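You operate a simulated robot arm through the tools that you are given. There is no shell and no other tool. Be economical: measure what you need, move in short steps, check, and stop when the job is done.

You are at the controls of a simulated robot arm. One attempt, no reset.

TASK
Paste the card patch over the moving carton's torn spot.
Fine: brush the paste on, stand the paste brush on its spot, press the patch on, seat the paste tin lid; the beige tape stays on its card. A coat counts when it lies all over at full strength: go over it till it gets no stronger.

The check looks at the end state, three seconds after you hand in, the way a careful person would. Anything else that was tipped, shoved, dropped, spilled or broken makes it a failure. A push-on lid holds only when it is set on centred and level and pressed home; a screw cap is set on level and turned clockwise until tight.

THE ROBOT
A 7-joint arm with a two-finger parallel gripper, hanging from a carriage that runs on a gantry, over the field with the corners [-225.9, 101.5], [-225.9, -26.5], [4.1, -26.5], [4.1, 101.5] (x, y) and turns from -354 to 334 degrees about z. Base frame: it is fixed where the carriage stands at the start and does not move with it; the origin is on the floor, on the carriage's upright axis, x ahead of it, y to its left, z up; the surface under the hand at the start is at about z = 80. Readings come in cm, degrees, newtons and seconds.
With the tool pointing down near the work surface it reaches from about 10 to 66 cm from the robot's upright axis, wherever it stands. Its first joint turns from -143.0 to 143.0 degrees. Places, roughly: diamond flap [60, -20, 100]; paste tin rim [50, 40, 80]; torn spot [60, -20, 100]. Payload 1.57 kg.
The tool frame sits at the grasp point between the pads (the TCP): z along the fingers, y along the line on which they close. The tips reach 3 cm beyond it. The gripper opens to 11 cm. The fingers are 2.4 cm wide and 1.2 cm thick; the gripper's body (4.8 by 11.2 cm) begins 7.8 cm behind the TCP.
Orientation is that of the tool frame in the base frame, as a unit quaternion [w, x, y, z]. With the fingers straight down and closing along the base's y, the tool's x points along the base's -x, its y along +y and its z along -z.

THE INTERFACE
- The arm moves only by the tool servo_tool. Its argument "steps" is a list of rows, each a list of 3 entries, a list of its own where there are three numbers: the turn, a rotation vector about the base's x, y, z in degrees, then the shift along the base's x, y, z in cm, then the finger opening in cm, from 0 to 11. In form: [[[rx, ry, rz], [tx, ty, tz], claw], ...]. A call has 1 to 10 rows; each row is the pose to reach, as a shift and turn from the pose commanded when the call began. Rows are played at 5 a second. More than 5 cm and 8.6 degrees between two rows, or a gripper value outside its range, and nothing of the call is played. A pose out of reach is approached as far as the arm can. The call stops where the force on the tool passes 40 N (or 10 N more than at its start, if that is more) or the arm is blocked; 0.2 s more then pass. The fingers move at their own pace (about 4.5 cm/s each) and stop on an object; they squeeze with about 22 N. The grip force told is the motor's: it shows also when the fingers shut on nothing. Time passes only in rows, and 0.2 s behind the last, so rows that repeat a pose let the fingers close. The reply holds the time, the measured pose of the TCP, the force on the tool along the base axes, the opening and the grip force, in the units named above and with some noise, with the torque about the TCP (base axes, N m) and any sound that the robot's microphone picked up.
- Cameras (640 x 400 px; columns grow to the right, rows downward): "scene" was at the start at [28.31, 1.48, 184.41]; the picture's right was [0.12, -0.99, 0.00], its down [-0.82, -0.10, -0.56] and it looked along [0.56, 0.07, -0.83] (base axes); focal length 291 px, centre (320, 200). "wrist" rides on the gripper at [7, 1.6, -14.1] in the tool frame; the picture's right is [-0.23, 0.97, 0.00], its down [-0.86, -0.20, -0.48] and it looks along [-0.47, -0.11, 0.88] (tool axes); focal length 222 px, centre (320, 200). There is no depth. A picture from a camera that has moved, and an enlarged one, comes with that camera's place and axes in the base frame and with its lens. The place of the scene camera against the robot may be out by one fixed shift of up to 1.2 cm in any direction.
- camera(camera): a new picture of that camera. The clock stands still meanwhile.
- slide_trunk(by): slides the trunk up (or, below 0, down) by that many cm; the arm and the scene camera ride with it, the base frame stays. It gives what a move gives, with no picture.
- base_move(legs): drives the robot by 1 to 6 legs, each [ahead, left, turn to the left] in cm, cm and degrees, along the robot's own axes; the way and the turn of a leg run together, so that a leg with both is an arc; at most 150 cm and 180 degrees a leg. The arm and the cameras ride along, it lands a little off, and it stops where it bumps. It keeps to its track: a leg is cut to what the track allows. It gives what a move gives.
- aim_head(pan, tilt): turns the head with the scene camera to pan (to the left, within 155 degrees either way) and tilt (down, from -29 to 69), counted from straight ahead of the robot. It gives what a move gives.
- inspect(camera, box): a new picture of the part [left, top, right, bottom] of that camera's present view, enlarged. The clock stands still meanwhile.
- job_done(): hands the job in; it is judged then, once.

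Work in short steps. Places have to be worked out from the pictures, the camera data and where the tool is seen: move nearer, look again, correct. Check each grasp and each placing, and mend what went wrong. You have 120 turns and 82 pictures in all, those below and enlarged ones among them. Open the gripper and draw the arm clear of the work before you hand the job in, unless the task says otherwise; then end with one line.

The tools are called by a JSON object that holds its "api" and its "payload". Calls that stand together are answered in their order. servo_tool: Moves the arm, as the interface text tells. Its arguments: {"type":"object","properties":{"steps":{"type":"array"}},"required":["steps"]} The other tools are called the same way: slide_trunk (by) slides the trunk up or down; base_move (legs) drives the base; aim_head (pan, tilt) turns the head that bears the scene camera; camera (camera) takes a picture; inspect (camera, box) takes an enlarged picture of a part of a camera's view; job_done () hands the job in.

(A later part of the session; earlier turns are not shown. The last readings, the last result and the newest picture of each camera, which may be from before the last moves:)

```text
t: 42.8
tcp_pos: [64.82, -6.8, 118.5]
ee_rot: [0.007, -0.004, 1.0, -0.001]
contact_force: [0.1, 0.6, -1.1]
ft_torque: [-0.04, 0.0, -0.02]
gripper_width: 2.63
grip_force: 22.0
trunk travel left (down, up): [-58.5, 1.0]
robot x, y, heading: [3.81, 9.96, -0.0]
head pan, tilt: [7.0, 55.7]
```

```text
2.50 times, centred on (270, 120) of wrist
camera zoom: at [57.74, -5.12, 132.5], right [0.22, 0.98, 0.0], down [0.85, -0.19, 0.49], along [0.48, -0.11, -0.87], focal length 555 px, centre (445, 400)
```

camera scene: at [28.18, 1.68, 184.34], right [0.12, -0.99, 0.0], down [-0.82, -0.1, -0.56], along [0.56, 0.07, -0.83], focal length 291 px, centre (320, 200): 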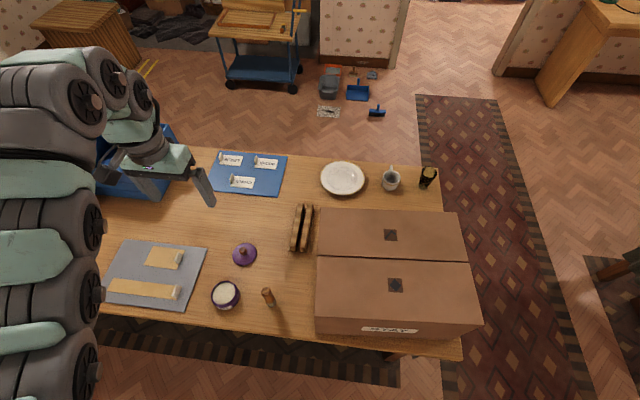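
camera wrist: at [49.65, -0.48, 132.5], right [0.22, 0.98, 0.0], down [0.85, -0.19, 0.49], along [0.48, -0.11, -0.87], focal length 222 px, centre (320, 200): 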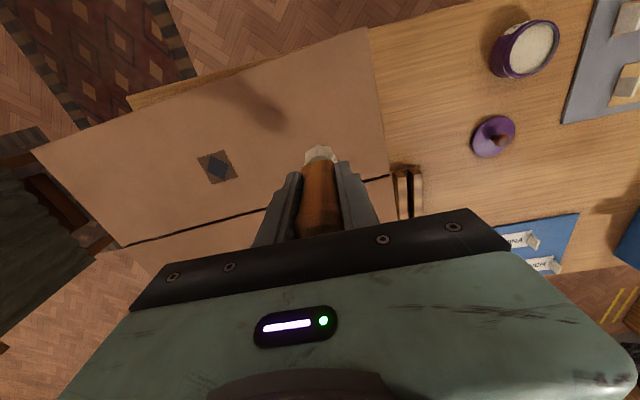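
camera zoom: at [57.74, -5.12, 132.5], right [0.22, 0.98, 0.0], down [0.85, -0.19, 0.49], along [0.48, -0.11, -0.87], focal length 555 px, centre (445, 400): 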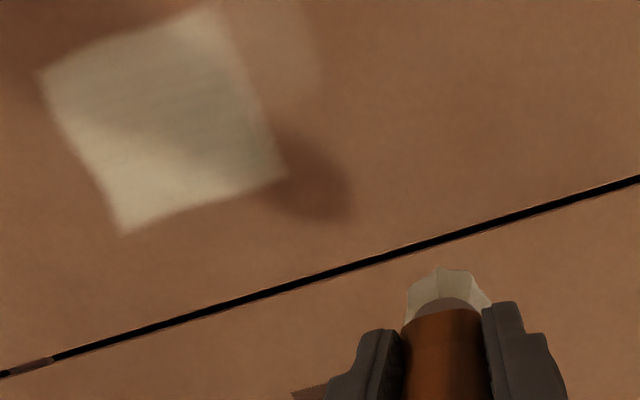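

Analysis: the mark spans about x 55.4–59.7, y −18.7…−14.5; coat spans x 52.7–60.1, y −23…−14. I do one more pass, extending to +y (≈ the patch footprint, 12×9 cm) for margin and strength.

{"api": "servo_tool", "payload": {"steps": [[[0, 0, 0], [-3, -2.5, 0], 1], [[0, 0, 0], [-6, -5, -3], 1], [[0, 0, 0], [-6.2, -5.2, -6], 1], [[0, 0, 0], [-7.9, -5.2, -6], 1], [[0, 0, 0], [-9.7, -5.2, -6], 1], [[0, 0, 0], [-9.7, -7.5, -6], 1], [[0, 0, 0], [-7.9, -7.5, -6], 1], [[0, 0, 0], [-6.2, -7.5, -6], 1], [[0, 0, 0], [-6.2, -5.2, -6], 1], [[0, 0, 0], [-9.7, -5.2, -6], 1]]}}

{"api": "servo_tool", "payload": {"steps": [[[0, 0, 0], [0, -2, 0], 1], [[0, 0, 0], [0, -4.2, 0], 1], [[0, 0, 0], [0, -6.4, 0], 1], [[0, 0, 0], [0, -8.6, 0], 1], [[0, 0, 0], [1.7, -8.6, 0], 1], [[0, 0, 0], [3.5, -8.6, 0], 1], [[0, 0, 0], [3.5, -6.4, 0], 1], [[0, 0, 0], [3.5, -4.2, 0], 1], [[0, 0, 0], [3.5, -2, 0], 1], [[0, 0, 0], [3.5, 0, 0], 1]]}}

{"api": "servo_tool", "payload": {"steps": [[[0, 0, 0], [-1.7, 0, 0], 1], [[0, 0, 0], [-3.5, 0, 0], 1], [[0, 0, 0], [-1.7, 0, 0], 1], [[0, 0, 0], [0, 0, 0], 1], [[0, 0, 0], [0, 0, 2], 1], [[0, 0, 0], [3, 2.5, 4], 1], [[0, 0, 0], [6, 5, 6], 1]]}}

{"api": "inspect", "payload": {"camera": "wrist", "box": [170, 40, 370, 200]}}

```text
t: 45.0
tcp_pos: [55.06, -12.11, 112.4]
ee_rot: [0.008, -0.004, 1.0, -0.002]
contact_force: [7.7, -1.4, 17.2]
ft_torque: [-0.11, -0.68, -0.01]
gripper_width: 2.63
grip_force: 22.0
trunk travel left (down, up): [-58.5, 1.0]
robot x, y, heading: [4.15, 9.53, 0.0]
head pan, tilt: [7.0, 55.7]
```

```text
t: 47.2
tcp_pos: [58.62, -12.01, 112.52]
ee_rot: [0.007, -0.003, 1.0, -0.001]
contact_force: [0.7, -3.0, 8.6]
ft_torque: [-0.21, -0.14, -0.04]
gripper_width: 2.67
grip_force: 22.1
trunk travel left (down, up): [-58.5, 1.0]
robot x, y, heading: [3.76, 9.8, 0.1]
head pan, tilt: [7.0, 55.7]
```

```text
t: 48.8
tcp_pos: [64.32, -7.06, 118.28]
ee_rot: [0.006, -0.004, 1.0, -0.001]
contact_force: [-0.9, -0.3, -1.3]
ft_torque: [0.04, -0.05, -0.01]
gripper_width: 2.68
grip_force: 22.6
trunk travel left (down, up): [-58.5, 1.0]
robot x, y, heading: [4.03, 9.79, -0.2]
head pan, tilt: [7.0, 55.7]
```

```text
2.50 times, centred on (270, 120) of wrist
camera zoom: at [57.27, -5.38, 132.31], right [0.22, 0.98, 0.0], down [0.85, -0.19, 0.49], along [0.48, -0.11, -0.87], focal length 555 px, centre (445, 400)
```

zoom: 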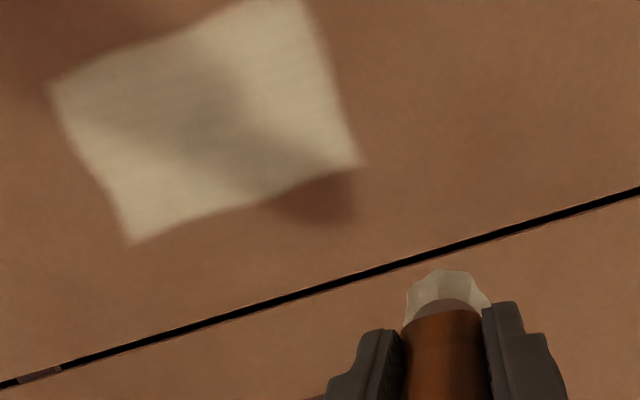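

Coat is now full and uniform (≈12×7.5 cm, centre ≈ (56.6, −16.8)). Now return the brush to its spot.

{"api": "servo_tool", "payload": {"steps": [[[0, 0, 0], [-2, 4, 0], 1], [[0, 0, 0], [-4, 8, 0], 1], [[0, 0, 0], [-6, 12, 0], 1], [[0, 0, 0], [-8, 16, 0], 1], [[0, 0, 0], [-10, 20, 0], 1], [[0, 0, 0], [-10.6, 24, 0], 1], [[0, 0, 0], [-10.6, 28.6, 0], 1], [[0, 0, 0], [-10.6, 28.6, -4], 1], [[0, 0, 0], [-10.6, 28.6, -8], 1], [[0, 0, 0], [-10.6, 28.6, -8], 1]]}}

```text
t: 51.0
tcp_pos: [53.95, 21.66, 110.71]
ee_rot: [0.007, -0.004, 1.0, -0.002]
contact_force: [0.5, -0.2, -0.6]
ft_torque: [0.05, 0.02, 0.01]
gripper_width: 2.65
grip_force: 22.1
trunk travel left (down, up): [-58.5, 1.0]
robot x, y, heading: [3.66, 9.5, -0.0]
head pan, tilt: [7.0, 55.7]
```

Descend to just above the table.

{"api": "servo_tool", "payload": {"steps": [[[0, 0, 0], [-0.1, 0, -4.5], 1], [[0, 0, 0], [-0.2, 0, -9], 1], [[0, 0, 0], [-0.2, 0, -13.5], 1], [[0, 0, 0], [-0.2, 0, -17.5], 1], [[0, 0, 0], [-0.2, 0, -19.3], 1], [[0, 0, 0], [-0.2, 0, -19.8], 1], [[0, 0, 0], [-0.2, 0, -19.8], 1]]}}

{"api": "camera", "payload": {"camera": "wrist"}}

```text
t: 52.6
tcp_pos: [53.68, 21.45, 90.61]
ee_rot: [0.007, -0.004, 1.0, -0.003]
contact_force: [-0.3, -0.6, 0.5]
ft_torque: [-0.02, 0.02, 0.0]
gripper_width: 2.66
grip_force: 21.5
trunk travel left (down, up): [-58.5, 1.0]
robot x, y, heading: [4.08, 10.12, -0.1]
head pan, tilt: [7.0, 55.7]
```

```text
47 pictures are left
camera wrist: at [46.53, 23.1, 104.69], right [0.22, 0.98, 0.0], down [0.85, -0.19, 0.49], along [0.48, -0.11, -0.87], focal length 222 px, centre (320, 200)
```

wrist: 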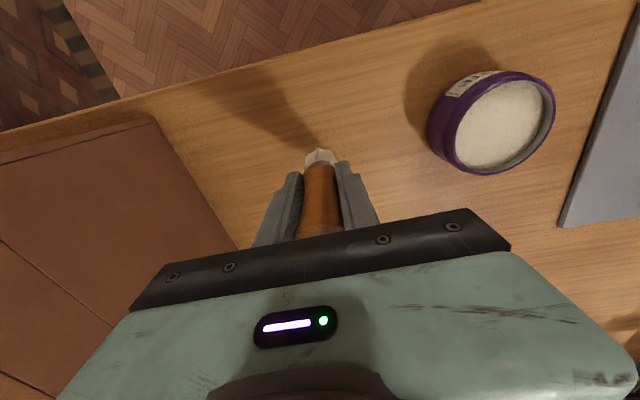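

The brush slid up slightly in the grip, so I lower gently until touch.

{"api": "servo_tool", "payload": {"steps": [[[0, 0, 0], [0, 0.15, -0.3], 1], [[0, 0, 0], [0, 0.15, -0.6], 1], [[0, 0, 0], [0, 0.15, -0.6], 1]]}}

```text
t: 53.4
tcp_pos: [53.63, 21.54, 90.14]
ee_rot: [0.007, -0.003, 1.0, -0.001]
contact_force: [-0.3, -0.3, -0.8]
ft_torque: [-0.04, -0.03, 0.0]
gripper_width: 2.64
grip_force: 22.0
trunk travel left (down, up): [-58.5, 1.0]
robot x, y, heading: [4.46, 9.63, 0.3]
head pan, tilt: [7.0, 55.7]
```

{"api": "servo_tool", "payload": {"steps": [[[0, 0, 0], [0, 0, -0.2], 1], [[0, 0, 0], [0, 0, -0.4], 1], [[0, 0, 0], [0, 0, -0.4], 1]]}}

```text
t: 54.2
tcp_pos: [53.71, 21.73, 89.67]
ee_rot: [0.007, -0.004, 1.0, -0.002]
contact_force: [0.6, -0.2, 0.3]
ft_torque: [0.0, -0.01, 0.0]
gripper_width: 2.65
grip_force: 22.5
trunk travel left (down, up): [-58.5, 1.0]
robot x, y, heading: [3.74, 9.94, -0.1]
head pan, tilt: [7.0, 55.7]
```

Still no contact; a touch lower.

{"api": "servo_tool", "payload": {"steps": [[[0, 0, 0], [0, 0, -0.15], 1], [[0, 0, 0], [0, 0, -0.3], 1], [[0, 0, 0], [0, 0, -0.3], 1]]}}

```text
t: 55.0
tcp_pos: [53.68, 21.76, 89.33]
ee_rot: [0.008, -0.003, 1.0, -0.002]
contact_force: [-0.6, -1.1, -0.3]
ft_torque: [0.01, -0.02, -0.01]
gripper_width: 2.66
grip_force: 22.1
trunk travel left (down, up): [-58.5, 1.0]
robot x, y, heading: [4.06, 9.7, -0.1]
head pan, tilt: [7.0, 55.7]
```

{"api": "servo_tool", "payload": {"steps": [[[0, 0, 0], [0, 0, -0.15], 1], [[0, 0, 0], [0, 0, -0.3], 1], [[0, 0, 0], [0, 0, -0.3], 1]]}}

{"api": "inspect", "payload": {"camera": "wrist", "box": [260, 100, 380, 240]}}

```text
t: 55.8
tcp_pos: [53.79, 21.73, 89.05]
ee_rot: [0.006, -0.004, 1.0, -0.003]
contact_force: [0.1, 0.1, -0.7]
ft_torque: [-0.01, 0.01, -0.02]
gripper_width: 2.64
grip_force: 22.4
trunk travel left (down, up): [-58.5, 1.0]
robot x, y, heading: [3.94, 9.67, 0.3]
head pan, tilt: [7.0, 55.7]
```

```text
2.86 times, centred on (320, 170) of wrist
camera zoom: at [46.6, 23.44, 103.02], right [0.22, 0.98, 0.0], down [0.85, -0.19, 0.49], along [0.48, -0.11, -0.87], focal length 635 px, centre (320, 286)
```

zoom: 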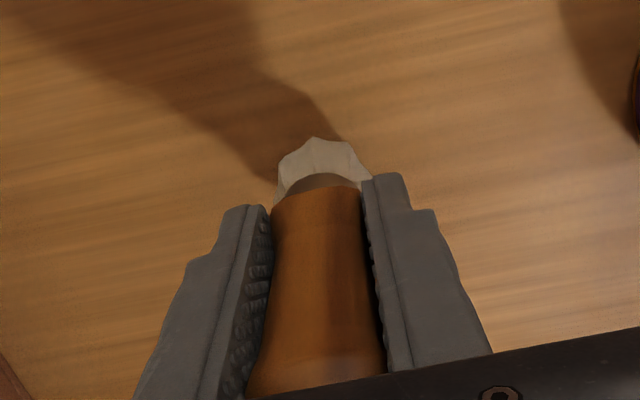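

Nearly down; continue until contact.

{"api": "servo_tool", "payload": {"steps": [[[0, 0, 0], [0, 0, -0.15], 1], [[0, 0, 0], [0, 0, -0.3], 1], [[0, 0, 0], [0, 0, -0.3], 1]]}}

```text
t: 56.6
tcp_pos: [53.71, 21.82, 88.67]
ee_rot: [0.007, -0.003, 1.0, -0.002]
contact_force: [-0.8, 1.0, -0.5]
ft_torque: [-0.01, 0.01, 0.01]
gripper_width: 2.67
grip_force: 21.5
trunk travel left (down, up): [-58.5, 1.0]
robot x, y, heading: [3.85, 9.53, -0.3]
head pan, tilt: [7.0, 55.7]
```

{"api": "servo_tool", "payload": {"steps": [[[0, 0, 0], [0, 0, -0.2], 1], [[0, 0, 0], [0, 0, -0.4], 1], [[0, 0, 0], [0, 0, -0.4], 1]]}}

{"api": "inspect", "payload": {"camera": "wrist", "box": [260, 100, 380, 240]}}

```text
t: 57.4
tcp_pos: [53.74, 21.65, 88.31]
ee_rot: [0.007, -0.003, 1.0, -0.001]
contact_force: [-0.4, -0.4, -0.4]
ft_torque: [0.0, 0.01, 0.01]
gripper_width: 2.63
grip_force: 21.9
trunk travel left (down, up): [-58.5, 1.0]
robot x, y, heading: [3.96, 9.93, -0.0]
head pan, tilt: [7.0, 55.7]
```

```text
2.86 times, centred on (320, 170) of wrist
camera zoom: at [46.65, 23.41, 102.26], right [0.22, 0.98, 0.0], down [0.85, -0.19, 0.49], along [0.48, -0.11, -0.87], focal length 635 px, centre (320, 286)
```

zoom: 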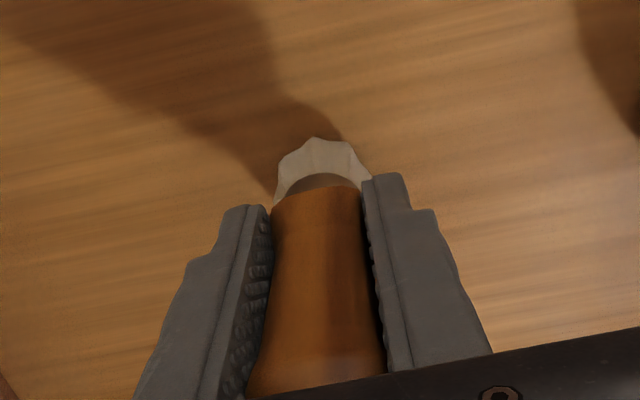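

Continue.

{"api": "servo_tool", "payload": {"steps": [[[0, 0, 0], [0, 0, -0.15], 1], [[0, 0, 0], [0, 0, -0.3], 1], [[0, 0, 0], [0, 0, -0.3], 1]]}}

```text
t: 58.2
tcp_pos: [53.66, 21.57, 88.11]
ee_rot: [0.007, -0.004, 1.0, -0.002]
contact_force: [-0.6, -0.4, 0.7]
ft_torque: [0.0, 0.01, 0.0]
gripper_width: 2.66
grip_force: 22.0
trunk travel left (down, up): [-58.5, 1.0]
robot x, y, heading: [3.85, 9.94, -0.1]
head pan, tilt: [7.0, 55.7]
```

{"api": "servo_tool", "payload": {"steps": [[[0, 0, 0], [0, 0, -0.15], 1], [[0, 0, 0], [0, 0, -0.3], 1], [[0, 0, 0], [0, 0, -0.3], 1]]}}

```text
t: 58.8
tcp_pos: [53.93, 21.59, 88.01]
ee_rot: [0.008, -0.004, 1.0, -0.002]
contact_force: [-7.7, -1.6, 22.0]
ft_torque: [-0.06, 0.18, 0.03]
gripper_width: 2.65
grip_force: 22.1
trunk travel left (down, up): [-58.5, 1.0]
robot x, y, heading: [3.9, 10.32, 0.2]
head pan, tilt: [7.0, 55.7]
stopped in row 2: the force on the tool passed its limit at 46 N (the readings are from after the stop); the commanded pose is now the measured one
```

Contact at 88.0. Relieve the pressure slightly and open.

{"api": "servo_tool", "payload": {"steps": [[[0, 0, 0], [-0.15, 0, 0.12], 2.6], [[0, 0, 0], [-0.15, 0, 0.12], 3.2], [[0, 0, 0], [-0.15, 0, 0.12], 5], [[0, 0, 0], [-0.15, 0, 0.12], 7], [[0, 0, 0], [-0.15, 0, 0.12], 7]]}}

{"api": "camera", "payload": {"camera": "wrist"}}

```text
t: 60.0
tcp_pos: [53.63, 21.62, 88.01]
ee_rot: [0.007, -0.004, 1.0, -0.002]
contact_force: [-0.5, 0.3, 0.1]
ft_torque: [-0.02, 0.01, -0.01]
gripper_width: 7.0
grip_force: 0.1
trunk travel left (down, up): [-58.5, 1.0]
robot x, y, heading: [3.79, 9.9, 0.0]
head pan, tilt: [7.0, 55.7]
```

```text
44 pictures are left
camera wrist: at [46.49, 23.38, 101.93], right [0.22, 0.98, 0.0], down [0.85, -0.19, 0.49], along [0.48, -0.11, -0.87], focal length 222 px, centre (320, 200)
```

wrist: 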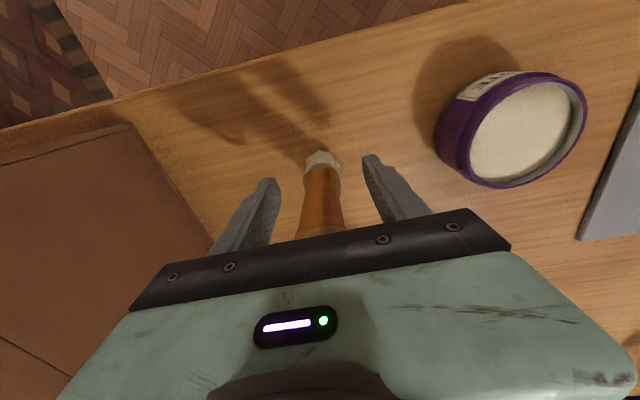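

Brush stands upright. Retreat straight up.

{"api": "servo_tool", "payload": {"steps": [[[0, 0, 0], [0, 0, 3], 7], [[0, 0, 0], [0, 0, 7], 7], [[0, 0, 0], [0, 0, 11.5], 7], [[0, 0, 0], [0, 0, 16], 7], [[0, 0, 0], [0, 0, 20.5], 7], [[0, 0, 0], [0, 0, 25], 7], [[0, 0, 0], [2, 0, 28], 7]]}}

{"api": "base_move", "payload": {"legs": [[0, 35, 0]]}}

{"api": "camera", "payload": {"camera": "wrist"}}

{"api": "camera", "payload": {"camera": "scene"}}

```text
t: 61.6
tcp_pos: [55.59, 21.8, 116.02]
ee_rot: [0.008, -0.004, 1.0, -0.001]
contact_force: [-0.2, 0.5, 0.1]
ft_torque: [-0.01, 0.0, -0.03]
gripper_width: 6.98
grip_force: 0.0
trunk travel left (down, up): [-58.5, 1.0]
robot x, y, heading: [4.07, 9.85, 0.3]
head pan, tilt: [7.0, 55.7]
```

```text
t: 63.9
tcp_pos: [55.25, 57.46, 116.11]
ee_rot: [0.007, -0.008, 1.0, -0.002]
contact_force: [0.5, 0.2, 0.2]
ft_torque: [-0.06, -0.02, 0.0]
gripper_width: 7.02
grip_force: 0.1
trunk travel left (down, up): [-58.5, 1.0]
robot x, y, heading: [3.61, 44.52, 0.7]
head pan, tilt: [7.0, 55.7]
```

```text
43 pictures are left
camera wrist: at [48.18, 58.99, 130.08], right [0.21, 0.98, 0.0], down [0.85, -0.18, 0.49], along [0.48, -0.1, -0.87], focal length 222 px, centre (320, 200)
```

wrist: 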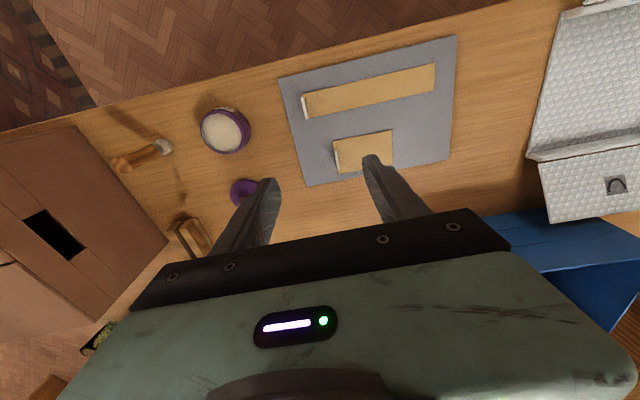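

```text
42 pictures are left
camera scene: at [32.05, 46.6, 190.4], right [0.13, -0.99, 0.0], down [-0.82, -0.11, -0.56], along [0.56, 0.07, -0.83], focal length 291 px, centre (320, 200)
```

scene: 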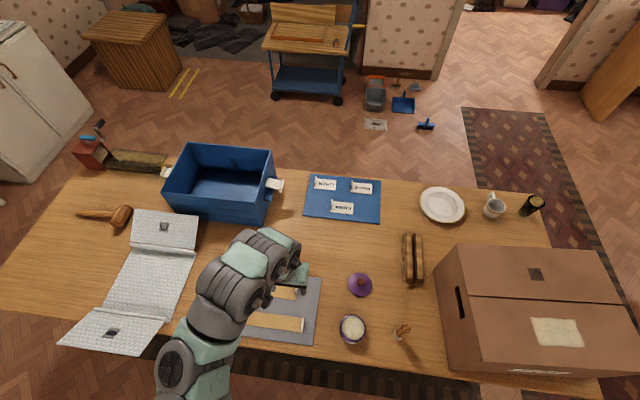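

Check that the brush still stands and look closely at the patch's tab.

{"api": "inspect", "payload": {"camera": "scene", "box": [330, 260, 450, 360]}}

{"api": "inspect", "payload": {"camera": "wrist", "box": [270, 80, 430, 200]}}

```text
4.00 times, centred on (390, 310) of scene
camera zoom: at [32.05, 46.6, 190.4], right [0.13, -0.99, 0.0], down [-0.82, -0.11, -0.56], along [0.56, 0.07, -0.83], focal length 1166 px, centre (40, -240)
```

zoom: 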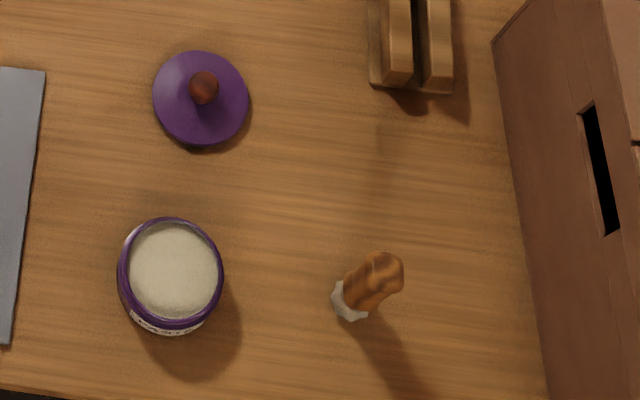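

```text
3.33 times, centred on (350, 140) of wrist
camera zoom: at [48.18, 58.99, 130.08], right [0.21, 0.98, 0.0], down [0.85, -0.18, 0.49], along [0.48, -0.1, -0.87], focal length 740 px, centre (220, 400)
```

zoom: 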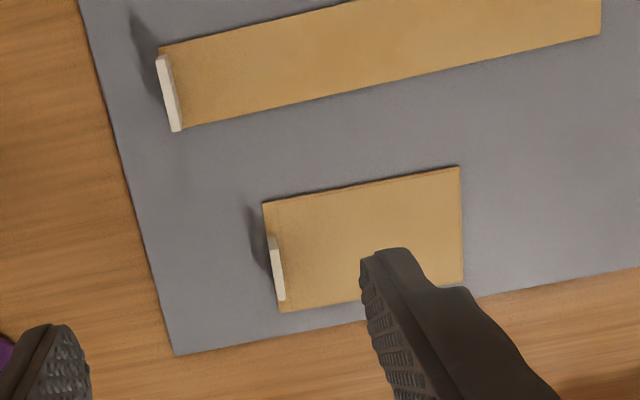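

Patch: ≈13×8.2 cm at centre (65.6, 65.7) with an upright tab on its −y edge near (65.3, 59.4). I straighten the base and shift 10 cm left, then move over the tab.

{"api": "base_move", "payload": {"legs": [[0.4, 10, -0.6]]}}

{"api": "servo_tool", "payload": {"steps": [[[0, 0, 0], [2, -2, -3], 7], [[0, 0, 0], [4, -4, -6], 7], [[0, 0, 0], [6, -6, -9], 7], [[0, 0, 0], [8, -8, -12], 7], [[0, 0, 0], [9, -10, -15], 7], [[0, 0, 0], [9, -10, -19], 7]]}}

{"api": "inspect", "payload": {"camera": "wrist", "box": [220, 60, 460, 210]}}

```text
t: 65.0
tcp_pos: [55.69, 66.74, 116.04]
ee_rot: [0.007, -0.004, 1.0, -0.002]
contact_force: [0.2, -0.1, 0.3]
ft_torque: [0.02, 0.03, -0.02]
gripper_width: 7.0
grip_force: 0.1
trunk travel left (down, up): [-58.5, 1.0]
robot x, y, heading: [3.97, 54.57, 0.0]
head pan, tilt: [7.0, 55.7]
```

```text
t: 66.4
tcp_pos: [64.53, 56.74, 97.25]
ee_rot: [0.006, -0.004, 1.0, -0.001]
contact_force: [0.4, 0.4, 0.8]
ft_torque: [0.0, 0.03, 0.01]
gripper_width: 7.01
grip_force: 0.0
trunk travel left (down, up): [-58.5, 1.0]
robot x, y, heading: [3.96, 54.57, 0.2]
head pan, tilt: [7.0, 55.7]
```

```text
2.67 times, centred on (340, 135) of wrist
camera zoom: at [57.41, 58.33, 111.12], right [0.22, 0.98, 0.0], down [0.85, -0.19, 0.49], along [0.48, -0.11, -0.87], focal length 592 px, centre (267, 373)
```

zoom: 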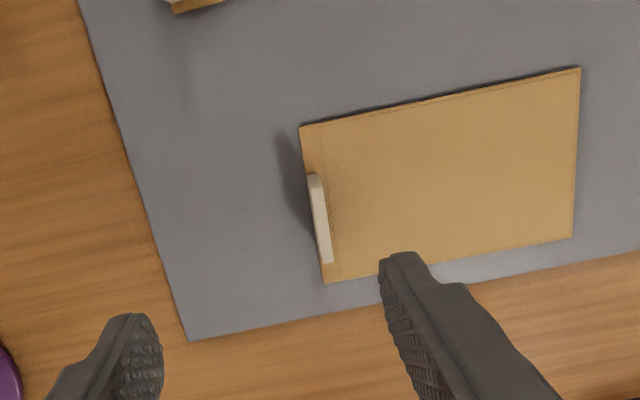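

Tab centre ≈ (65.3, 59.2), patch yaw ≈ −2°. I align yaw and lower to z≈88.

{"api": "servo_tool", "payload": {"steps": [[[0, 0, -1], [0.4, 1.3, -2], 5], [[0, 0, -2], [0.8, 2.4, -4], 5], [[0, 0, -2], [0.8, 2.4, -7], 5], [[0, 0, -2], [0.8, 2.4, -9.3], 5], [[0, 0, -2], [0.8, 2.4, -9.3], 5]]}}

{"api": "inspect", "payload": {"camera": "wrist", "box": [240, 110, 400, 230]}}

```text
t: 67.6
tcp_pos: [65.47, 59.0, 87.97]
ee_rot: [0.007, 0.014, 1.0, -0.002]
contact_force: [0.1, -0.4, 0.2]
ft_torque: [0.0, 0.0, -0.03]
gripper_width: 5.01
grip_force: 0.0
trunk travel left (down, up): [-58.5, 1.0]
robot x, y, heading: [3.89, 54.25, 0.0]
head pan, tilt: [7.0, 55.7]
```

```text
3.33 times, centred on (320, 170) of wrist
camera zoom: at [58.4, 61.01, 101.98], right [0.25, 0.97, 0.0], down [0.84, -0.22, 0.49], along [0.47, -0.12, -0.87], focal length 740 px, centre (320, 300)
```

zoom: 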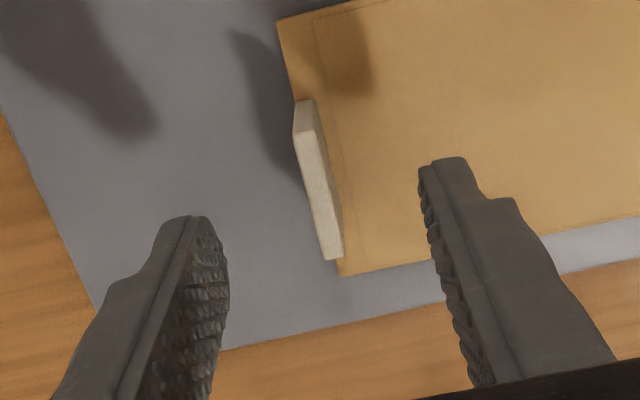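

Aligned. Lower so tips are just above the card and close on the tab.

{"api": "servo_tool", "payload": {"steps": [[[0, 0, 0], [-0.1, 0.15, -2], 5], [[0, 0, 0], [-0.1, 0.15, -3.2], 5], [[0, 0, 0], [-0.1, 0.15, -3.8], 4], [[0, 0, 0], [-0.1, 0.15, -3.8], 4]]}}

{"api": "inspect", "payload": {"camera": "wrist", "box": [240, 110, 400, 230]}}

```text
t: 68.6
tcp_pos: [65.15, 59.27, 84.4]
ee_rot: [0.007, 0.014, 1.0, -0.002]
contact_force: [-0.5, 0.0, 0.3]
ft_torque: [-0.01, -0.02, -0.04]
gripper_width: 4.03
grip_force: 0.1
out of reach, approached as far as the arm can: row 3, 4
trunk travel left (down, up): [-58.5, 1.0]
robot x, y, heading: [3.85, 54.22, -0.1]
head pan, tilt: [7.0, 55.7]
```

```text
3.33 times, centred on (320, 170) of wrist
camera zoom: at [58.01, 61.19, 98.36], right [0.25, 0.97, 0.0], down [0.84, -0.22, 0.49], along [0.48, -0.12, -0.87], focal length 740 px, centre (320, 300)
```

zoom: 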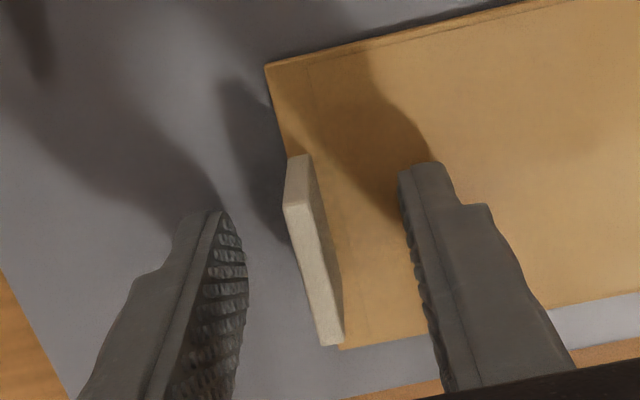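

Tips at ≈81.4 straddle the tab; close.

{"api": "servo_tool", "payload": {"steps": [[[0, 0, 0], [0, 0, 0], 2], [[0, 0, 0], [0, 0, 0], 0], [[0, 0, 0], [0, 0, 0], 0], [[0, 0, 0], [0, 0, 0], 0], [[0, 0, 0], [0, 0, 0], 0]]}}

{"api": "inspect", "payload": {"camera": "wrist", "box": [240, 110, 400, 230]}}

```text
t: 69.8
tcp_pos: [65.04, 59.25, 84.35]
ee_rot: [0.007, 0.013, 1.0, -0.001]
contact_force: [0.8, 0.7, 0.1]
ft_torque: [0.03, 0.02, 0.06]
gripper_width: 0.4
grip_force: 21.4
trunk travel left (down, up): [-58.5, 1.0]
robot x, y, heading: [4.18, 54.83, 0.3]
head pan, tilt: [7.0, 55.7]
```

```text
3.33 times, centred on (320, 170) of wrist
camera zoom: at [58.02, 61.17, 98.36], right [0.25, 0.97, 0.0], down [0.84, -0.22, 0.49], along [0.48, -0.12, -0.87], focal length 740 px, centre (320, 300)
```

zoom: 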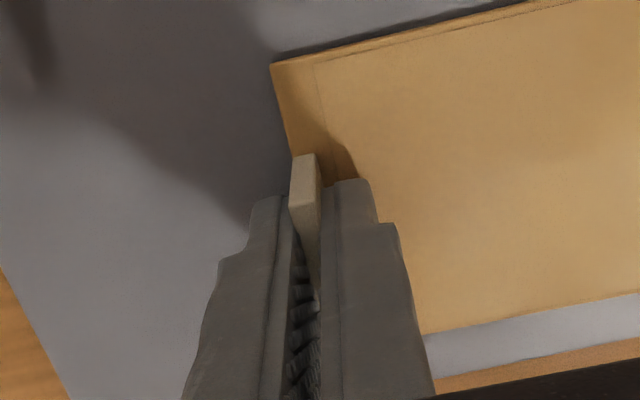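

Gripped (0.4 cm). Lift slowly and check.

{"api": "servo_tool", "payload": {"steps": [[[0, 0, 0], [0, 0, 1], 0], [[0, 0, 0], [0, 0, 2.5], 0], [[0, 0, 0], [0, 0, 5], 0], [[0, 0, 0], [0, 0, 8], 0], [[0, 0, 0], [0, 0, 8], 0]]}}

{"api": "camera", "payload": {"camera": "wrist"}}

```text
t: 71.0
tcp_pos: [65.1, 59.25, 92.58]
ee_rot: [0.007, 0.012, 1.0, -0.002]
contact_force: [0.5, 0.4, 1.1]
ft_torque: [-0.01, -0.02, -0.02]
gripper_width: 0.42
grip_force: 22.1
trunk travel left (down, up): [-58.5, 1.0]
robot x, y, heading: [4.15, 54.96, 0.3]
head pan, tilt: [7.0, 55.7]
```

```text
35 pictures are left
camera wrist: at [57.96, 61.09, 106.5], right [0.25, 0.97, 0.0], down [0.84, -0.22, 0.49], along [0.48, -0.12, -0.87], focal length 222 px, centre (320, 200)
```

wrist: 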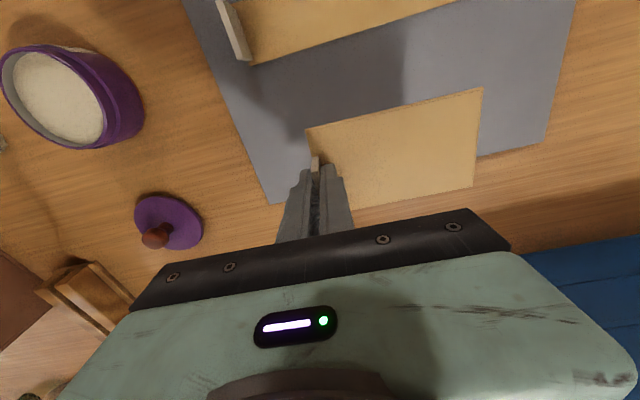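

Patch held level. Raise well above everything, then drive toward the carton.

{"api": "servo_tool", "payload": {"steps": [[[0, 0, 0], [0, 0, 4], 0], [[0, 0, 1], [0, 0, 8], 0], [[0, 0, 2], [0, 0, 12], 0], [[0, 0, 2], [0, 0, 16], 0], [[0, 0, 2], [0, 0, 20], 0], [[0, 0, 2], [0, 0, 24], 0], [[0, 0, 2], [0, 0, 27], 0]]}}

```text
t: 72.6
tcp_pos: [65.01, 58.98, 119.41]
ee_rot: [0.009, -0.004, 1.0, 0.0]
contact_force: [-0.1, 0.8, -0.2]
ft_torque: [-0.01, 0.02, 0.0]
gripper_width: 0.45
grip_force: 21.5
trunk travel left (down, up): [-58.5, 1.0]
robot x, y, heading: [3.81, 54.23, 0.3]
head pan, tilt: [7.0, 55.7]
```

Drive right 65 cm.

{"api": "base_move", "payload": {"legs": [[0, -64.5, 0]]}}

{"api": "camera", "payload": {"camera": "wrist"}}

```text
t: 76.2
tcp_pos: [64.88, -4.54, 119.4]
ee_rot: [0.009, -0.008, 1.0, -0.001]
contact_force: [-0.2, -0.3, 0.3]
ft_torque: [-0.01, -0.01, 0.0]
gripper_width: 0.42
grip_force: 22.7
trunk travel left (down, up): [-58.5, 1.0]
robot x, y, heading: [4.17, -9.24, 0.5]
head pan, tilt: [7.0, 55.7]
```

```text
34 pictures are left
camera wrist: at [57.73, -2.92, 133.28], right [0.21, 0.98, 0.0], down [0.85, -0.19, 0.49], along [0.48, -0.1, -0.87], focal length 222 px, centre (320, 200)
```

wrist: 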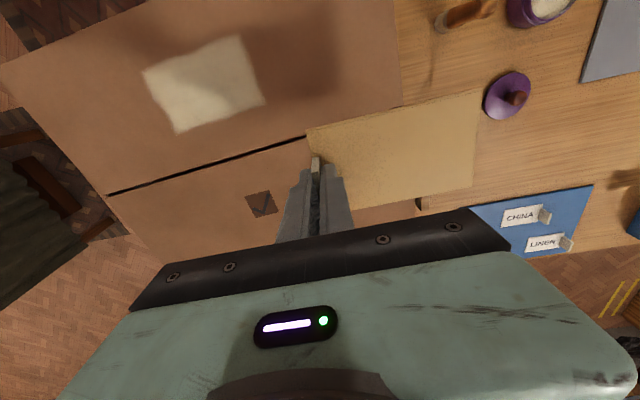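

Coat centre ≈ (56.3, −16.7). Move so patch centre lies over (57.0, −16.7): TCP ≈ (56.9, −22.8).

{"api": "servo_tool", "payload": {"steps": [[[0, 0, -0.5], [-2, -4, 0], 0], [[0, 0, -0.5], [-4, -8, 0], 0], [[0, 0, -0.5], [-6, -12, 0], 0], [[0, 0, -0.5], [-7, -15.5, 0], 0], [[0, 0, -0.5], [-7.9, -18.2, 0], 0], [[0, 0, -0.5], [-7.9, -18.2, -4], 0], [[0, 0, -0.5], [-7.9, -18.2, -7], 0], [[0, 0, -0.5], [-7.9, -18.2, -7], 0]]}}

{"api": "camera", "payload": {"camera": "wrist"}}

{"api": "inspect", "payload": {"camera": "scene", "box": [220, 150, 420, 320]}}

```text
t: 78.0
tcp_pos: [57.05, -22.73, 112.12]
ee_rot: [0.009, -0.003, 1.0, -0.001]
contact_force: [-0.5, -0.4, -0.5]
ft_torque: [0.02, 0.03, 0.03]
gripper_width: 0.41
grip_force: 22.1
trunk travel left (down, up): [-58.5, 1.0]
robot x, y, heading: [3.63, -9.16, 0.6]
head pan, tilt: [7.0, 55.7]
```

```text
33 pictures are left
camera wrist: at [49.93, -21.11, 126.08], right [0.22, 0.98, 0.0], down [0.85, -0.19, 0.49], along [0.48, -0.11, -0.87], focal length 222 px, centre (320, 200)
```

wrist: 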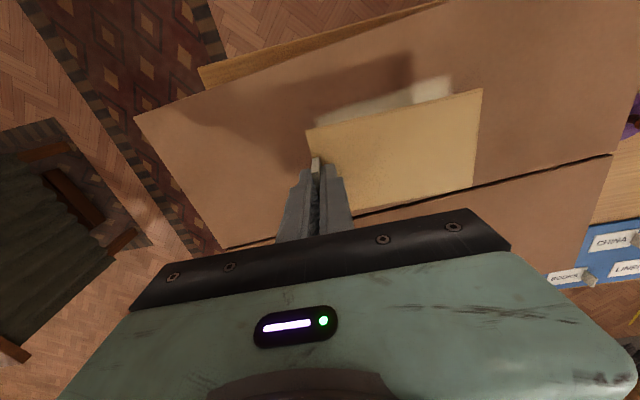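

```text
2.35 times, centred on (320, 235) of scene
camera zoom: at [32.37, -7.72, 190.41], right [0.13, -0.99, 0.0], down [-0.82, -0.11, -0.56], along [0.56, 0.07, -0.83], focal length 686 px, centre (320, 118)
```

zoom: 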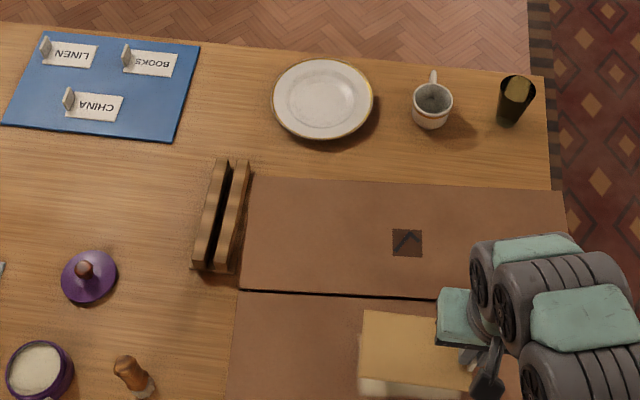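

Patch now spans x 53.4–61.6, y −23…−9.9. Shift −0.4 in x and descend stepwise.

{"api": "servo_tool", "payload": {"steps": [[[0, 0, 0], [-0.4, -0.1, -1], 0], [[0, 0, 0], [-0.4, -0.1, -2], 0], [[0, 0, 0], [-0.4, -0.1, -3], 0], [[0, 0, 0], [-0.4, -0.1, -3.5], 0], [[0, 0, 0], [-0.4, -0.1, -4], 0], [[0, 0, 0], [-0.4, -0.1, -4], 0]]}}

{"api": "camera", "payload": {"camera": "wrist"}}

```text
t: 79.4
tcp_pos: [56.64, -22.81, 108.31]
ee_rot: [0.009, -0.003, 1.0, -0.001]
contact_force: [0.6, -0.2, 0.4]
ft_torque: [0.0, 0.04, 0.0]
gripper_width: 0.41
grip_force: 22.1
trunk travel left (down, up): [-58.5, 1.0]
robot x, y, heading: [4.1, -9.21, 0.4]
head pan, tilt: [7.0, 55.7]
```

```text
31 pictures are left
camera wrist: at [49.51, -21.18, 122.26], right [0.22, 0.98, 0.0], down [0.85, -0.19, 0.49], along [0.48, -0.11, -0.87], focal length 222 px, centre (320, 200)
```

wrist: 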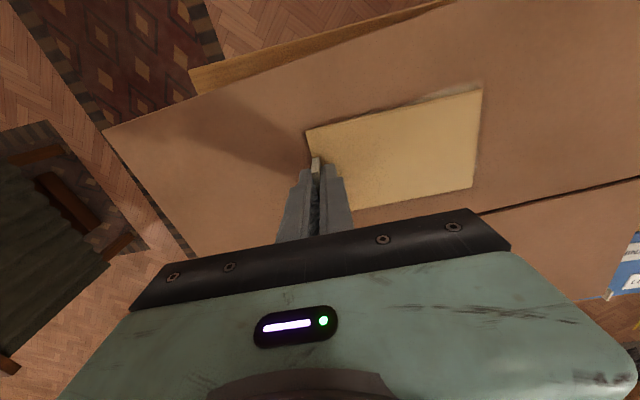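

Covers the coat nicely. Continue down to contact.

{"api": "servo_tool", "payload": {"steps": [[[0, 0, 0], [0, 0, -0.3], 0], [[0, 0, 0], [0, 0, -0.6], 0], [[0, 0, 0], [0, 0, -0.9], 0], [[0, 0, 0], [0, 0, -1.2], 0], [[0, 0, 0], [0, 0, -1.2], 0]]}}

```text
t: 80.2
tcp_pos: [56.84, -22.9, 107.64]
ee_rot: [0.011, -0.005, 1.0, -0.001]
contact_force: [-7.6, 0.4, 32.9]
ft_torque: [0.36, 0.41, 0.19]
gripper_width: 0.43
grip_force: 21.7
trunk travel left (down, up): [-58.5, 1.0]
robot x, y, heading: [4.21, -9.36, 0.7]
head pan, tilt: [7.0, 55.7]
stopped in row 4: the force on the tool passed its limit at 45 N (the readings are from after the stop); the commanded pose is now the measured one
```

Patch is on the surface. Hold briefly, then release.

{"api": "servo_tool", "payload": {"steps": [[[0, 0, 0], [0, 0, 0], 0], [[0, 0, 0], [0, 0, 0], 0], [[0, 0, 0], [0, 0, 0.1], 0], [[0, 0, 0], [0, 0, 0.1], 1], [[0, 0, 0], [0, 0, 0.1], 2.5], [[0, 0, 0], [0, 0, 0.1], 2.5], [[0, 0, 0], [0, 0, 2], 2.5], [[0, 0, 0], [0, 0, 5], 2.5]]}}

{"api": "camera", "payload": {"camera": "wrist"}}

```text
t: 82.0
tcp_pos: [56.75, -22.74, 112.59]
ee_rot: [0.01, -0.004, 1.0, -0.001]
contact_force: [0.5, 0.7, -0.1]
ft_torque: [0.02, -0.01, 0.02]
gripper_width: 2.47
grip_force: 0.1
trunk travel left (down, up): [-58.5, 1.0]
robot x, y, heading: [3.9, -9.04, 0.5]
head pan, tilt: [7.0, 55.7]
```

```text
30 pictures are left
camera wrist: at [49.56, -21.12, 126.52], right [0.22, 0.98, 0.0], down [0.85, -0.19, 0.5], along [0.48, -0.11, -0.87], focal length 222 px, centre (320, 200)
```

wrist: 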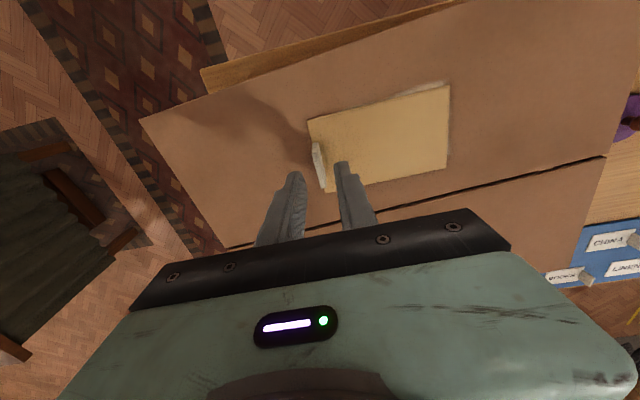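

Patch lies at ≈(56.7, −16.3). Close the fingers and press at the centre.

{"api": "servo_tool", "payload": {"steps": [[[0, 0, 0], [0, 3, 0], 0], [[0, 0, 0], [0, 6.4, 0], 0], [[0, 0, 0], [0, 6.4, -2], 0], [[0, 0, 0], [0, 6.4, -4], 0], [[0, 0, 0], [0, 6.4, -5], 0], [[0, 0, 0], [0, 6.4, -5.4], 0], [[0, 0, 0], [0, 6.4, -5.7], 0], [[0, 0, 0], [0, 6.4, -6], 0], [[0, 0, 0], [0, 6.4, -6.2], 0]]}}

```text
t: 83.3
tcp_pos: [56.68, -16.45, 107.71]
ee_rot: [0.011, -0.005, 1.0, -0.002]
contact_force: [-9.2, -1.2, 23.7]
ft_torque: [-0.02, 0.51, -0.06]
gripper_width: 0.0
grip_force: 21.1
trunk travel left (down, up): [-58.5, 1.0]
robot x, y, heading: [4.02, -9.1, 0.6]
head pan, tilt: [7.0, 55.7]
stopped in row 6: the force on the tool passed its limit at 52 N (the readings are from after the stop); the commanded pose is now the measured one
```

Good pressure. Hold, then press several other spots on the patch.

{"api": "servo_tool", "payload": {"steps": [[[0, 0, 0], [0, 0, 0], 0], [[0, 0, 0], [0, 0, 0], 0], [[0, 0, 0], [0, 0, 0], 0], [[0, 0, 0], [0, 0, 1], 0], [[0, 0, 0], [2.2, 4, 1], 0], [[0, 0, 0], [2.2, 4, 0.3], 0], [[0, 0, 0], [2.2, 4, 0.05], 0], [[0, 0, 0], [2.2, 4, -0.1], 0], [[0, 0, 0], [2.2, 4, -0.1], 0]]}}

{"api": "servo_tool", "payload": {"steps": [[[0, 0, 0], [0, 0, 1], 0], [[0, 0, 0], [-4.4, 0, 1], 0], [[0, 0, 0], [-4.4, 0, 0.3], 0], [[0, 0, 0], [-4.4, 0, 0.1], 0], [[0, 0, 0], [-4.4, 0, 0], 0], [[0, 0, 0], [-4.4, 0, 0], 0]]}}

```text
t: 84.0
tcp_pos: [56.76, -16.43, 107.64]
ee_rot: [0.011, -0.005, 1.0, -0.001]
contact_force: [-10.0, -1.2, 25.8]
ft_torque: [0.01, 0.53, -0.06]
gripper_width: 0.02
grip_force: 21.5
trunk travel left (down, up): [-58.5, 1.0]
robot x, y, heading: [3.9, -9.58, 0.7]
head pan, tilt: [7.0, 55.7]
stopped in row 3: the force on the tool passed its limit at 40 N (the readings are from after the stop); the commanded pose is now the measured one
```

```text
t: 85.4
tcp_pos: [52.23, -16.32, 107.63]
ee_rot: [0.011, -0.006, 1.0, 0.0]
contact_force: [-7.9, 3.1, 20.6]
ft_torque: [0.08, 0.06, 0.09]
gripper_width: 0.01
grip_force: 21.4
trunk travel left (down, up): [-58.5, 1.0]
robot x, y, heading: [4.24, -9.55, 0.6]
head pan, tilt: [7.0, 55.7]
```

The first call had stopped early, so the second pressed near the patch edge. Lift and look.

{"api": "servo_tool", "payload": {"steps": [[[0, 0, 0], [0, 0, 1], 0], [[0, 0, 0], [0, 0, 4], 0], [[0, 0, 0], [2, -4, 6], 0], [[0, 0, 0], [2, -7, 6], 0]]}}

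{"api": "inspect", "payload": {"camera": "wrist", "box": [270, 40, 510, 210]}}

```text
t: 86.4
tcp_pos: [54.29, -23.45, 113.6]
ee_rot: [0.01, -0.006, 1.0, -0.001]
contact_force: [-0.1, 0.8, 0.1]
ft_torque: [-0.01, -0.02, 0.01]
gripper_width: 0.0
grip_force: 21.4
trunk travel left (down, up): [-58.5, 1.0]
robot x, y, heading: [4.39, -9.36, 0.4]
head pan, tilt: [7.0, 55.7]
```

```text
2.35 times, centred on (390, 125) of wrist
camera zoom: at [47.04, -21.72, 127.52], right [0.22, 0.98, 0.0], down [0.85, -0.19, 0.5], along [0.49, -0.1, -0.87], focal length 523 px, centre (155, 376)
```

zoom: 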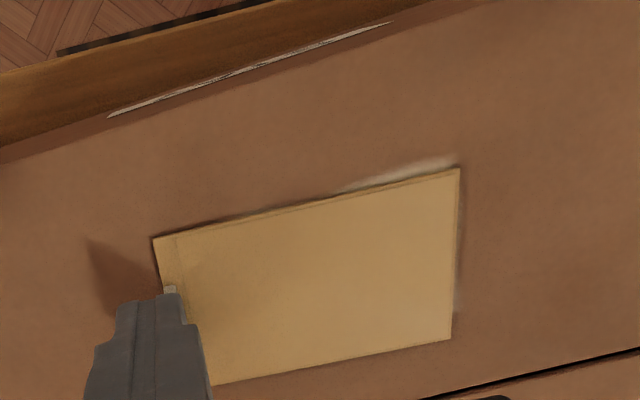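

Patch is well placed. Press four quadrants in turn.

{"api": "servo_tool", "payload": {"steps": [[[0, 0, 0], [0.6, 3.9, 0], 0], [[0, 0, 0], [0.6, 3.9, -3], 0], [[0, 0, 0], [0.6, 3.9, -5.2], 0], [[0, 0, 0], [0.6, 3.9, -5.8], 0], [[0, 0, 0], [0.6, 3.9, -6.0], 0], [[0, 0, 0], [0.6, 3.9, -6.0], 0], [[0, 0, 0], [0.6, 3.9, -5], 0], [[0, 0, 0], [0.6, 3.9, -4.5], 0]]}}

```text
t: 88.2
tcp_pos: [54.83, -19.48, 109.28]
ee_rot: [0.011, -0.005, 1.0, -0.002]
contact_force: [0.2, 0.5, 1.2]
ft_torque: [0.01, 0.0, -0.02]
gripper_width: 0.01
grip_force: 21.7
trunk travel left (down, up): [-58.5, 1.0]
robot x, y, heading: [4.08, -9.53, 0.7]
head pan, tilt: [7.0, 55.7]
```

Next three spots.

{"api": "servo_tool", "payload": {"steps": [[[0, 0, 0], [3.7, 0.3, 0], 0], [[0, 0, 0], [3.7, 0.3, -1.2], 0], [[0, 0, 0], [3.7, 0.3, -1.5], 0], [[0, 0, 0], [3.7, 0.3, -1.5], 0], [[0, 0, 0], [3.7, 0.3, 0], 0], [[0, 0, 0], [3.7, 4.5, 0], 0], [[0, 0, 0], [3.7, 7.5, 0], 0], [[0, 0, 0], [3.7, 7.5, -1.2], 0], [[0, 0, 0], [3.7, 7.5, -1.5], 0], [[0, 0, 0], [3.7, 7.5, -1.5], 0]]}}

```text
t: 90.4
tcp_pos: [58.68, -11.86, 107.69]
ee_rot: [0.01, -0.006, 1.0, -0.001]
contact_force: [-7.2, 0.3, 21.5]
ft_torque: [0.01, 0.43, -0.18]
gripper_width: 0.01
grip_force: 21.6
trunk travel left (down, up): [-58.5, 1.0]
robot x, y, heading: [4.39, -9.46, 0.7]
head pan, tilt: [7.0, 55.7]
```

{"api": "servo_tool", "payload": {"steps": [[[0, 0, 0], [0, 0, 1.5], 0], [[0, 0, 0], [-3.7, -0.3, 1.5], 0], [[0, 0, 0], [-3.7, -0.3, 0.2], 0], [[0, 0, 0], [-3.7, -0.3, 0], 0], [[0, 0, 0], [-3.7, -0.3, 0], 0], [[0, 0, 0], [-3.7, -0.3, 1.5], 0], [[0, 0, 0], [-1.8, -4, 1.5], 0], [[0, 0, 0], [-1.8, -4, 0.2], 0], [[0, 0, 0], [-1.8, -4, 0], 0], [[0, 0, 0], [-1.8, -4, 0], 0]]}}

{"api": "servo_tool", "payload": {"steps": [[[0, 0, 0], [0, 0, 0], 0], [[0, 0, 0], [0, 0, 2], 0], [[0, 0, 0], [0, 0, 6], 0], [[0, 0, 0], [0, 0, 10], 0]]}}

{"api": "camera", "payload": {"camera": "wrist"}}

```text
t: 92.6
tcp_pos: [56.79, -16.05, 107.71]
ee_rot: [0.011, -0.004, 1.0, -0.002]
contact_force: [-10.6, 0.8, 24.0]
ft_torque: [0.01, 0.5, 0.02]
gripper_width: 0.0
grip_force: 21.5
trunk travel left (down, up): [-58.5, 1.0]
robot x, y, heading: [3.95, -9.12, 0.7]
head pan, tilt: [7.0, 55.7]
```

```text
t: 93.6
tcp_pos: [56.76, -15.94, 117.72]
ee_rot: [0.011, -0.006, 1.0, -0.001]
contact_force: [-1.5, -0.9, 0.2]
ft_torque: [0.0, -0.06, -0.01]
gripper_width: 0.01
grip_force: 21.6
trunk travel left (down, up): [-58.5, 1.0]
robot x, y, heading: [3.99, -9.65, 0.5]
head pan, tilt: [7.0, 55.7]
```

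```text
28 pictures are left
camera wrist: at [49.57, -14.22, 131.56], right [0.22, 0.98, 0.0], down [0.85, -0.19, 0.5], along [0.49, -0.11, -0.87], focal length 222 px, centre (320, 200)
```

wrist: 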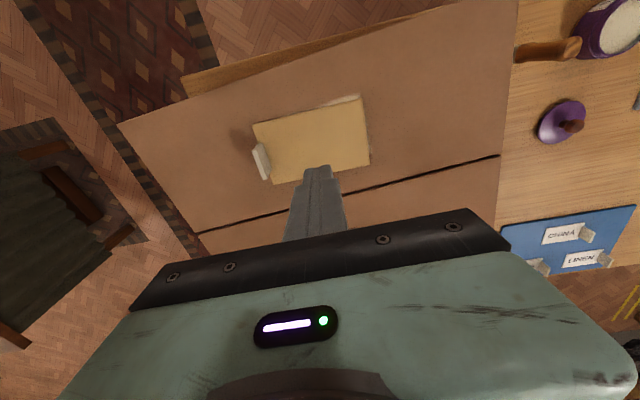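

Patch is down flat. Now the lid, ≈(70, 36). Drive left to base y≈35.

{"api": "base_move", "payload": {"legs": [[0, 44.5, -0.6]]}}

{"api": "servo_tool", "payload": {"steps": [[[0, 0, 0], [3, 3, 0], 5], [[0, 0, 0], [6, 5, 0], 5], [[0, 0, 0], [9, 7, -2], 5], [[0, 0, 0], [11, 7, -4], 5]]}}

{"api": "camera", "payload": {"camera": "wrist"}}

```text
t: 96.3
tcp_pos: [56.51, 28.14, 117.64]
ee_rot: [0.009, 0.001, 1.0, -0.002]
contact_force: [0.0, -0.3, 0.2]
ft_torque: [0.02, 0.03, 0.03]
gripper_width: 0.0
grip_force: 21.4
trunk travel left (down, up): [-58.5, 1.0]
robot x, y, heading: [4.16, 34.78, -0.4]
head pan, tilt: [7.0, 55.7]
```

```text
t: 97.3
tcp_pos: [67.61, 35.21, 113.48]
ee_rot: [0.01, 0.0, 1.0, -0.001]
contact_force: [-0.9, -0.4, -1.3]
ft_torque: [0.02, -0.01, -0.02]
gripper_width: 5.02
grip_force: 0.1
trunk travel left (down, up): [-58.5, 1.0]
robot x, y, heading: [4.09, 35.38, -0.2]
head pan, tilt: [7.0, 55.7]
```

```text
27 pictures are left
camera wrist: at [60.48, 36.97, 127.34], right [0.23, 0.97, 0.0], down [0.84, -0.2, 0.5], along [0.48, -0.11, -0.87], focal length 222 px, centre (320, 200)
```

wrist: 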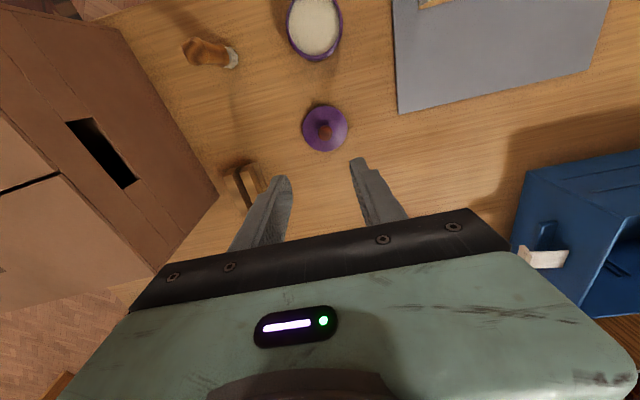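

Lid ≈ (69.9, 35.9). Lower the trunk for reach, and look again nearer.

{"api": "slide_trunk", "payload": {"by": -14}}

{"api": "servo_tool", "payload": {"steps": [[[0, 0, 0], [1, 0.3, -2], 5], [[0, 0, 0], [2.2, 0.6, -4], 5], [[0, 0, 0], [2.2, 0.6, -6], 5]]}}

{"api": "inspect", "payload": {"camera": "wrist", "box": [240, 90, 400, 210]}}

```text
t: 99.0
tcp_pos: [67.74, 35.24, 99.41]
ee_rot: [0.011, 0.0, 1.0, -0.001]
contact_force: [0.2, 0.6, 0.2]
ft_torque: [-0.02, 0.01, 0.0]
gripper_width: 5.0
grip_force: 0.0
trunk travel left (down, up): [-44.5, 15.0]
robot x, y, heading: [4.05, 35.04, -0.1]
head pan, tilt: [7.0, 55.7]
```

```text
t: 99.8
tcp_pos: [69.84, 35.83, 93.54]
ee_rot: [0.011, 0.0, 1.0, -0.001]
contact_force: [1.0, -0.3, 0.3]
ft_torque: [-0.01, 0.0, 0.02]
gripper_width: 5.02
grip_force: 0.1
trunk travel left (down, up): [-44.5, 15.0]
robot x, y, heading: [3.81, 35.53, -0.2]
head pan, tilt: [7.0, 55.7]
```

```text
3.33 times, centred on (320, 150) of wrist
camera zoom: at [62.69, 37.51, 107.3], right [0.23, 0.97, 0.0], down [0.84, -0.2, 0.5], along [0.48, -0.11, -0.87], focal length 740 px, centre (320, 367)
```

zoom: 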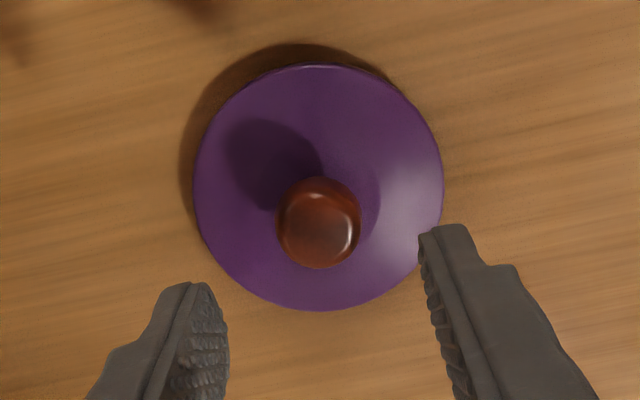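

Knob is centred, top z≈85.5. Level the tool and descend to z≈86.3.

{"api": "servo_tool", "payload": {"steps": [[[0, 0.6, 0], [0, 0, -2], 5], [[0, 1.2, 0], [0, 0.05, -4], 5], [[0, 1.2, 0], [0, 0.05, -6], 5], [[0, 1.2, 0], [0, 0.05, -7.2], 5], [[0, 1.2, 0], [0, 0.05, -7.2], 5]]}}

{"api": "inspect", "payload": {"camera": "wrist", "box": [240, 90, 400, 210]}}

```text
t: 101.0
tcp_pos: [69.95, 35.83, 86.26]
ee_rot: [0.001, 0.0, 1.0, 0.0]
contact_force: [-0.3, 1.1, 0.0]
ft_torque: [-0.01, 0.02, 0.02]
gripper_width: 5.0
grip_force: 0.0
trunk travel left (down, up): [-44.5, 15.0]
robot x, y, heading: [4.09, 35.35, -0.4]
head pan, tilt: [7.0, 55.7]
```

```text
3.33 times, centred on (320, 150) of wrist
camera zoom: at [63.0, 37.63, 100.31], right [0.23, 0.97, 0.0], down [0.85, -0.2, 0.48], along [0.47, -0.11, -0.88], focal length 740 px, centre (320, 367)
```

zoom: 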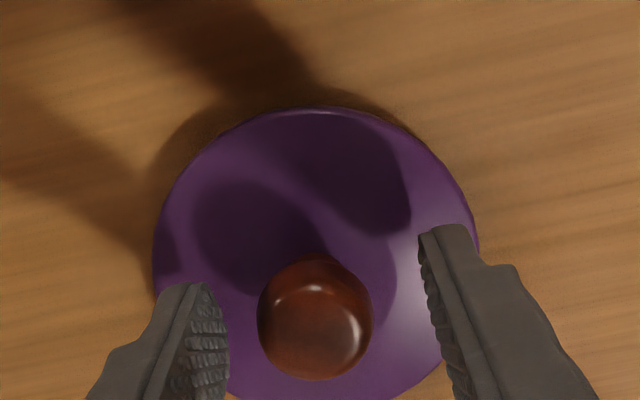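

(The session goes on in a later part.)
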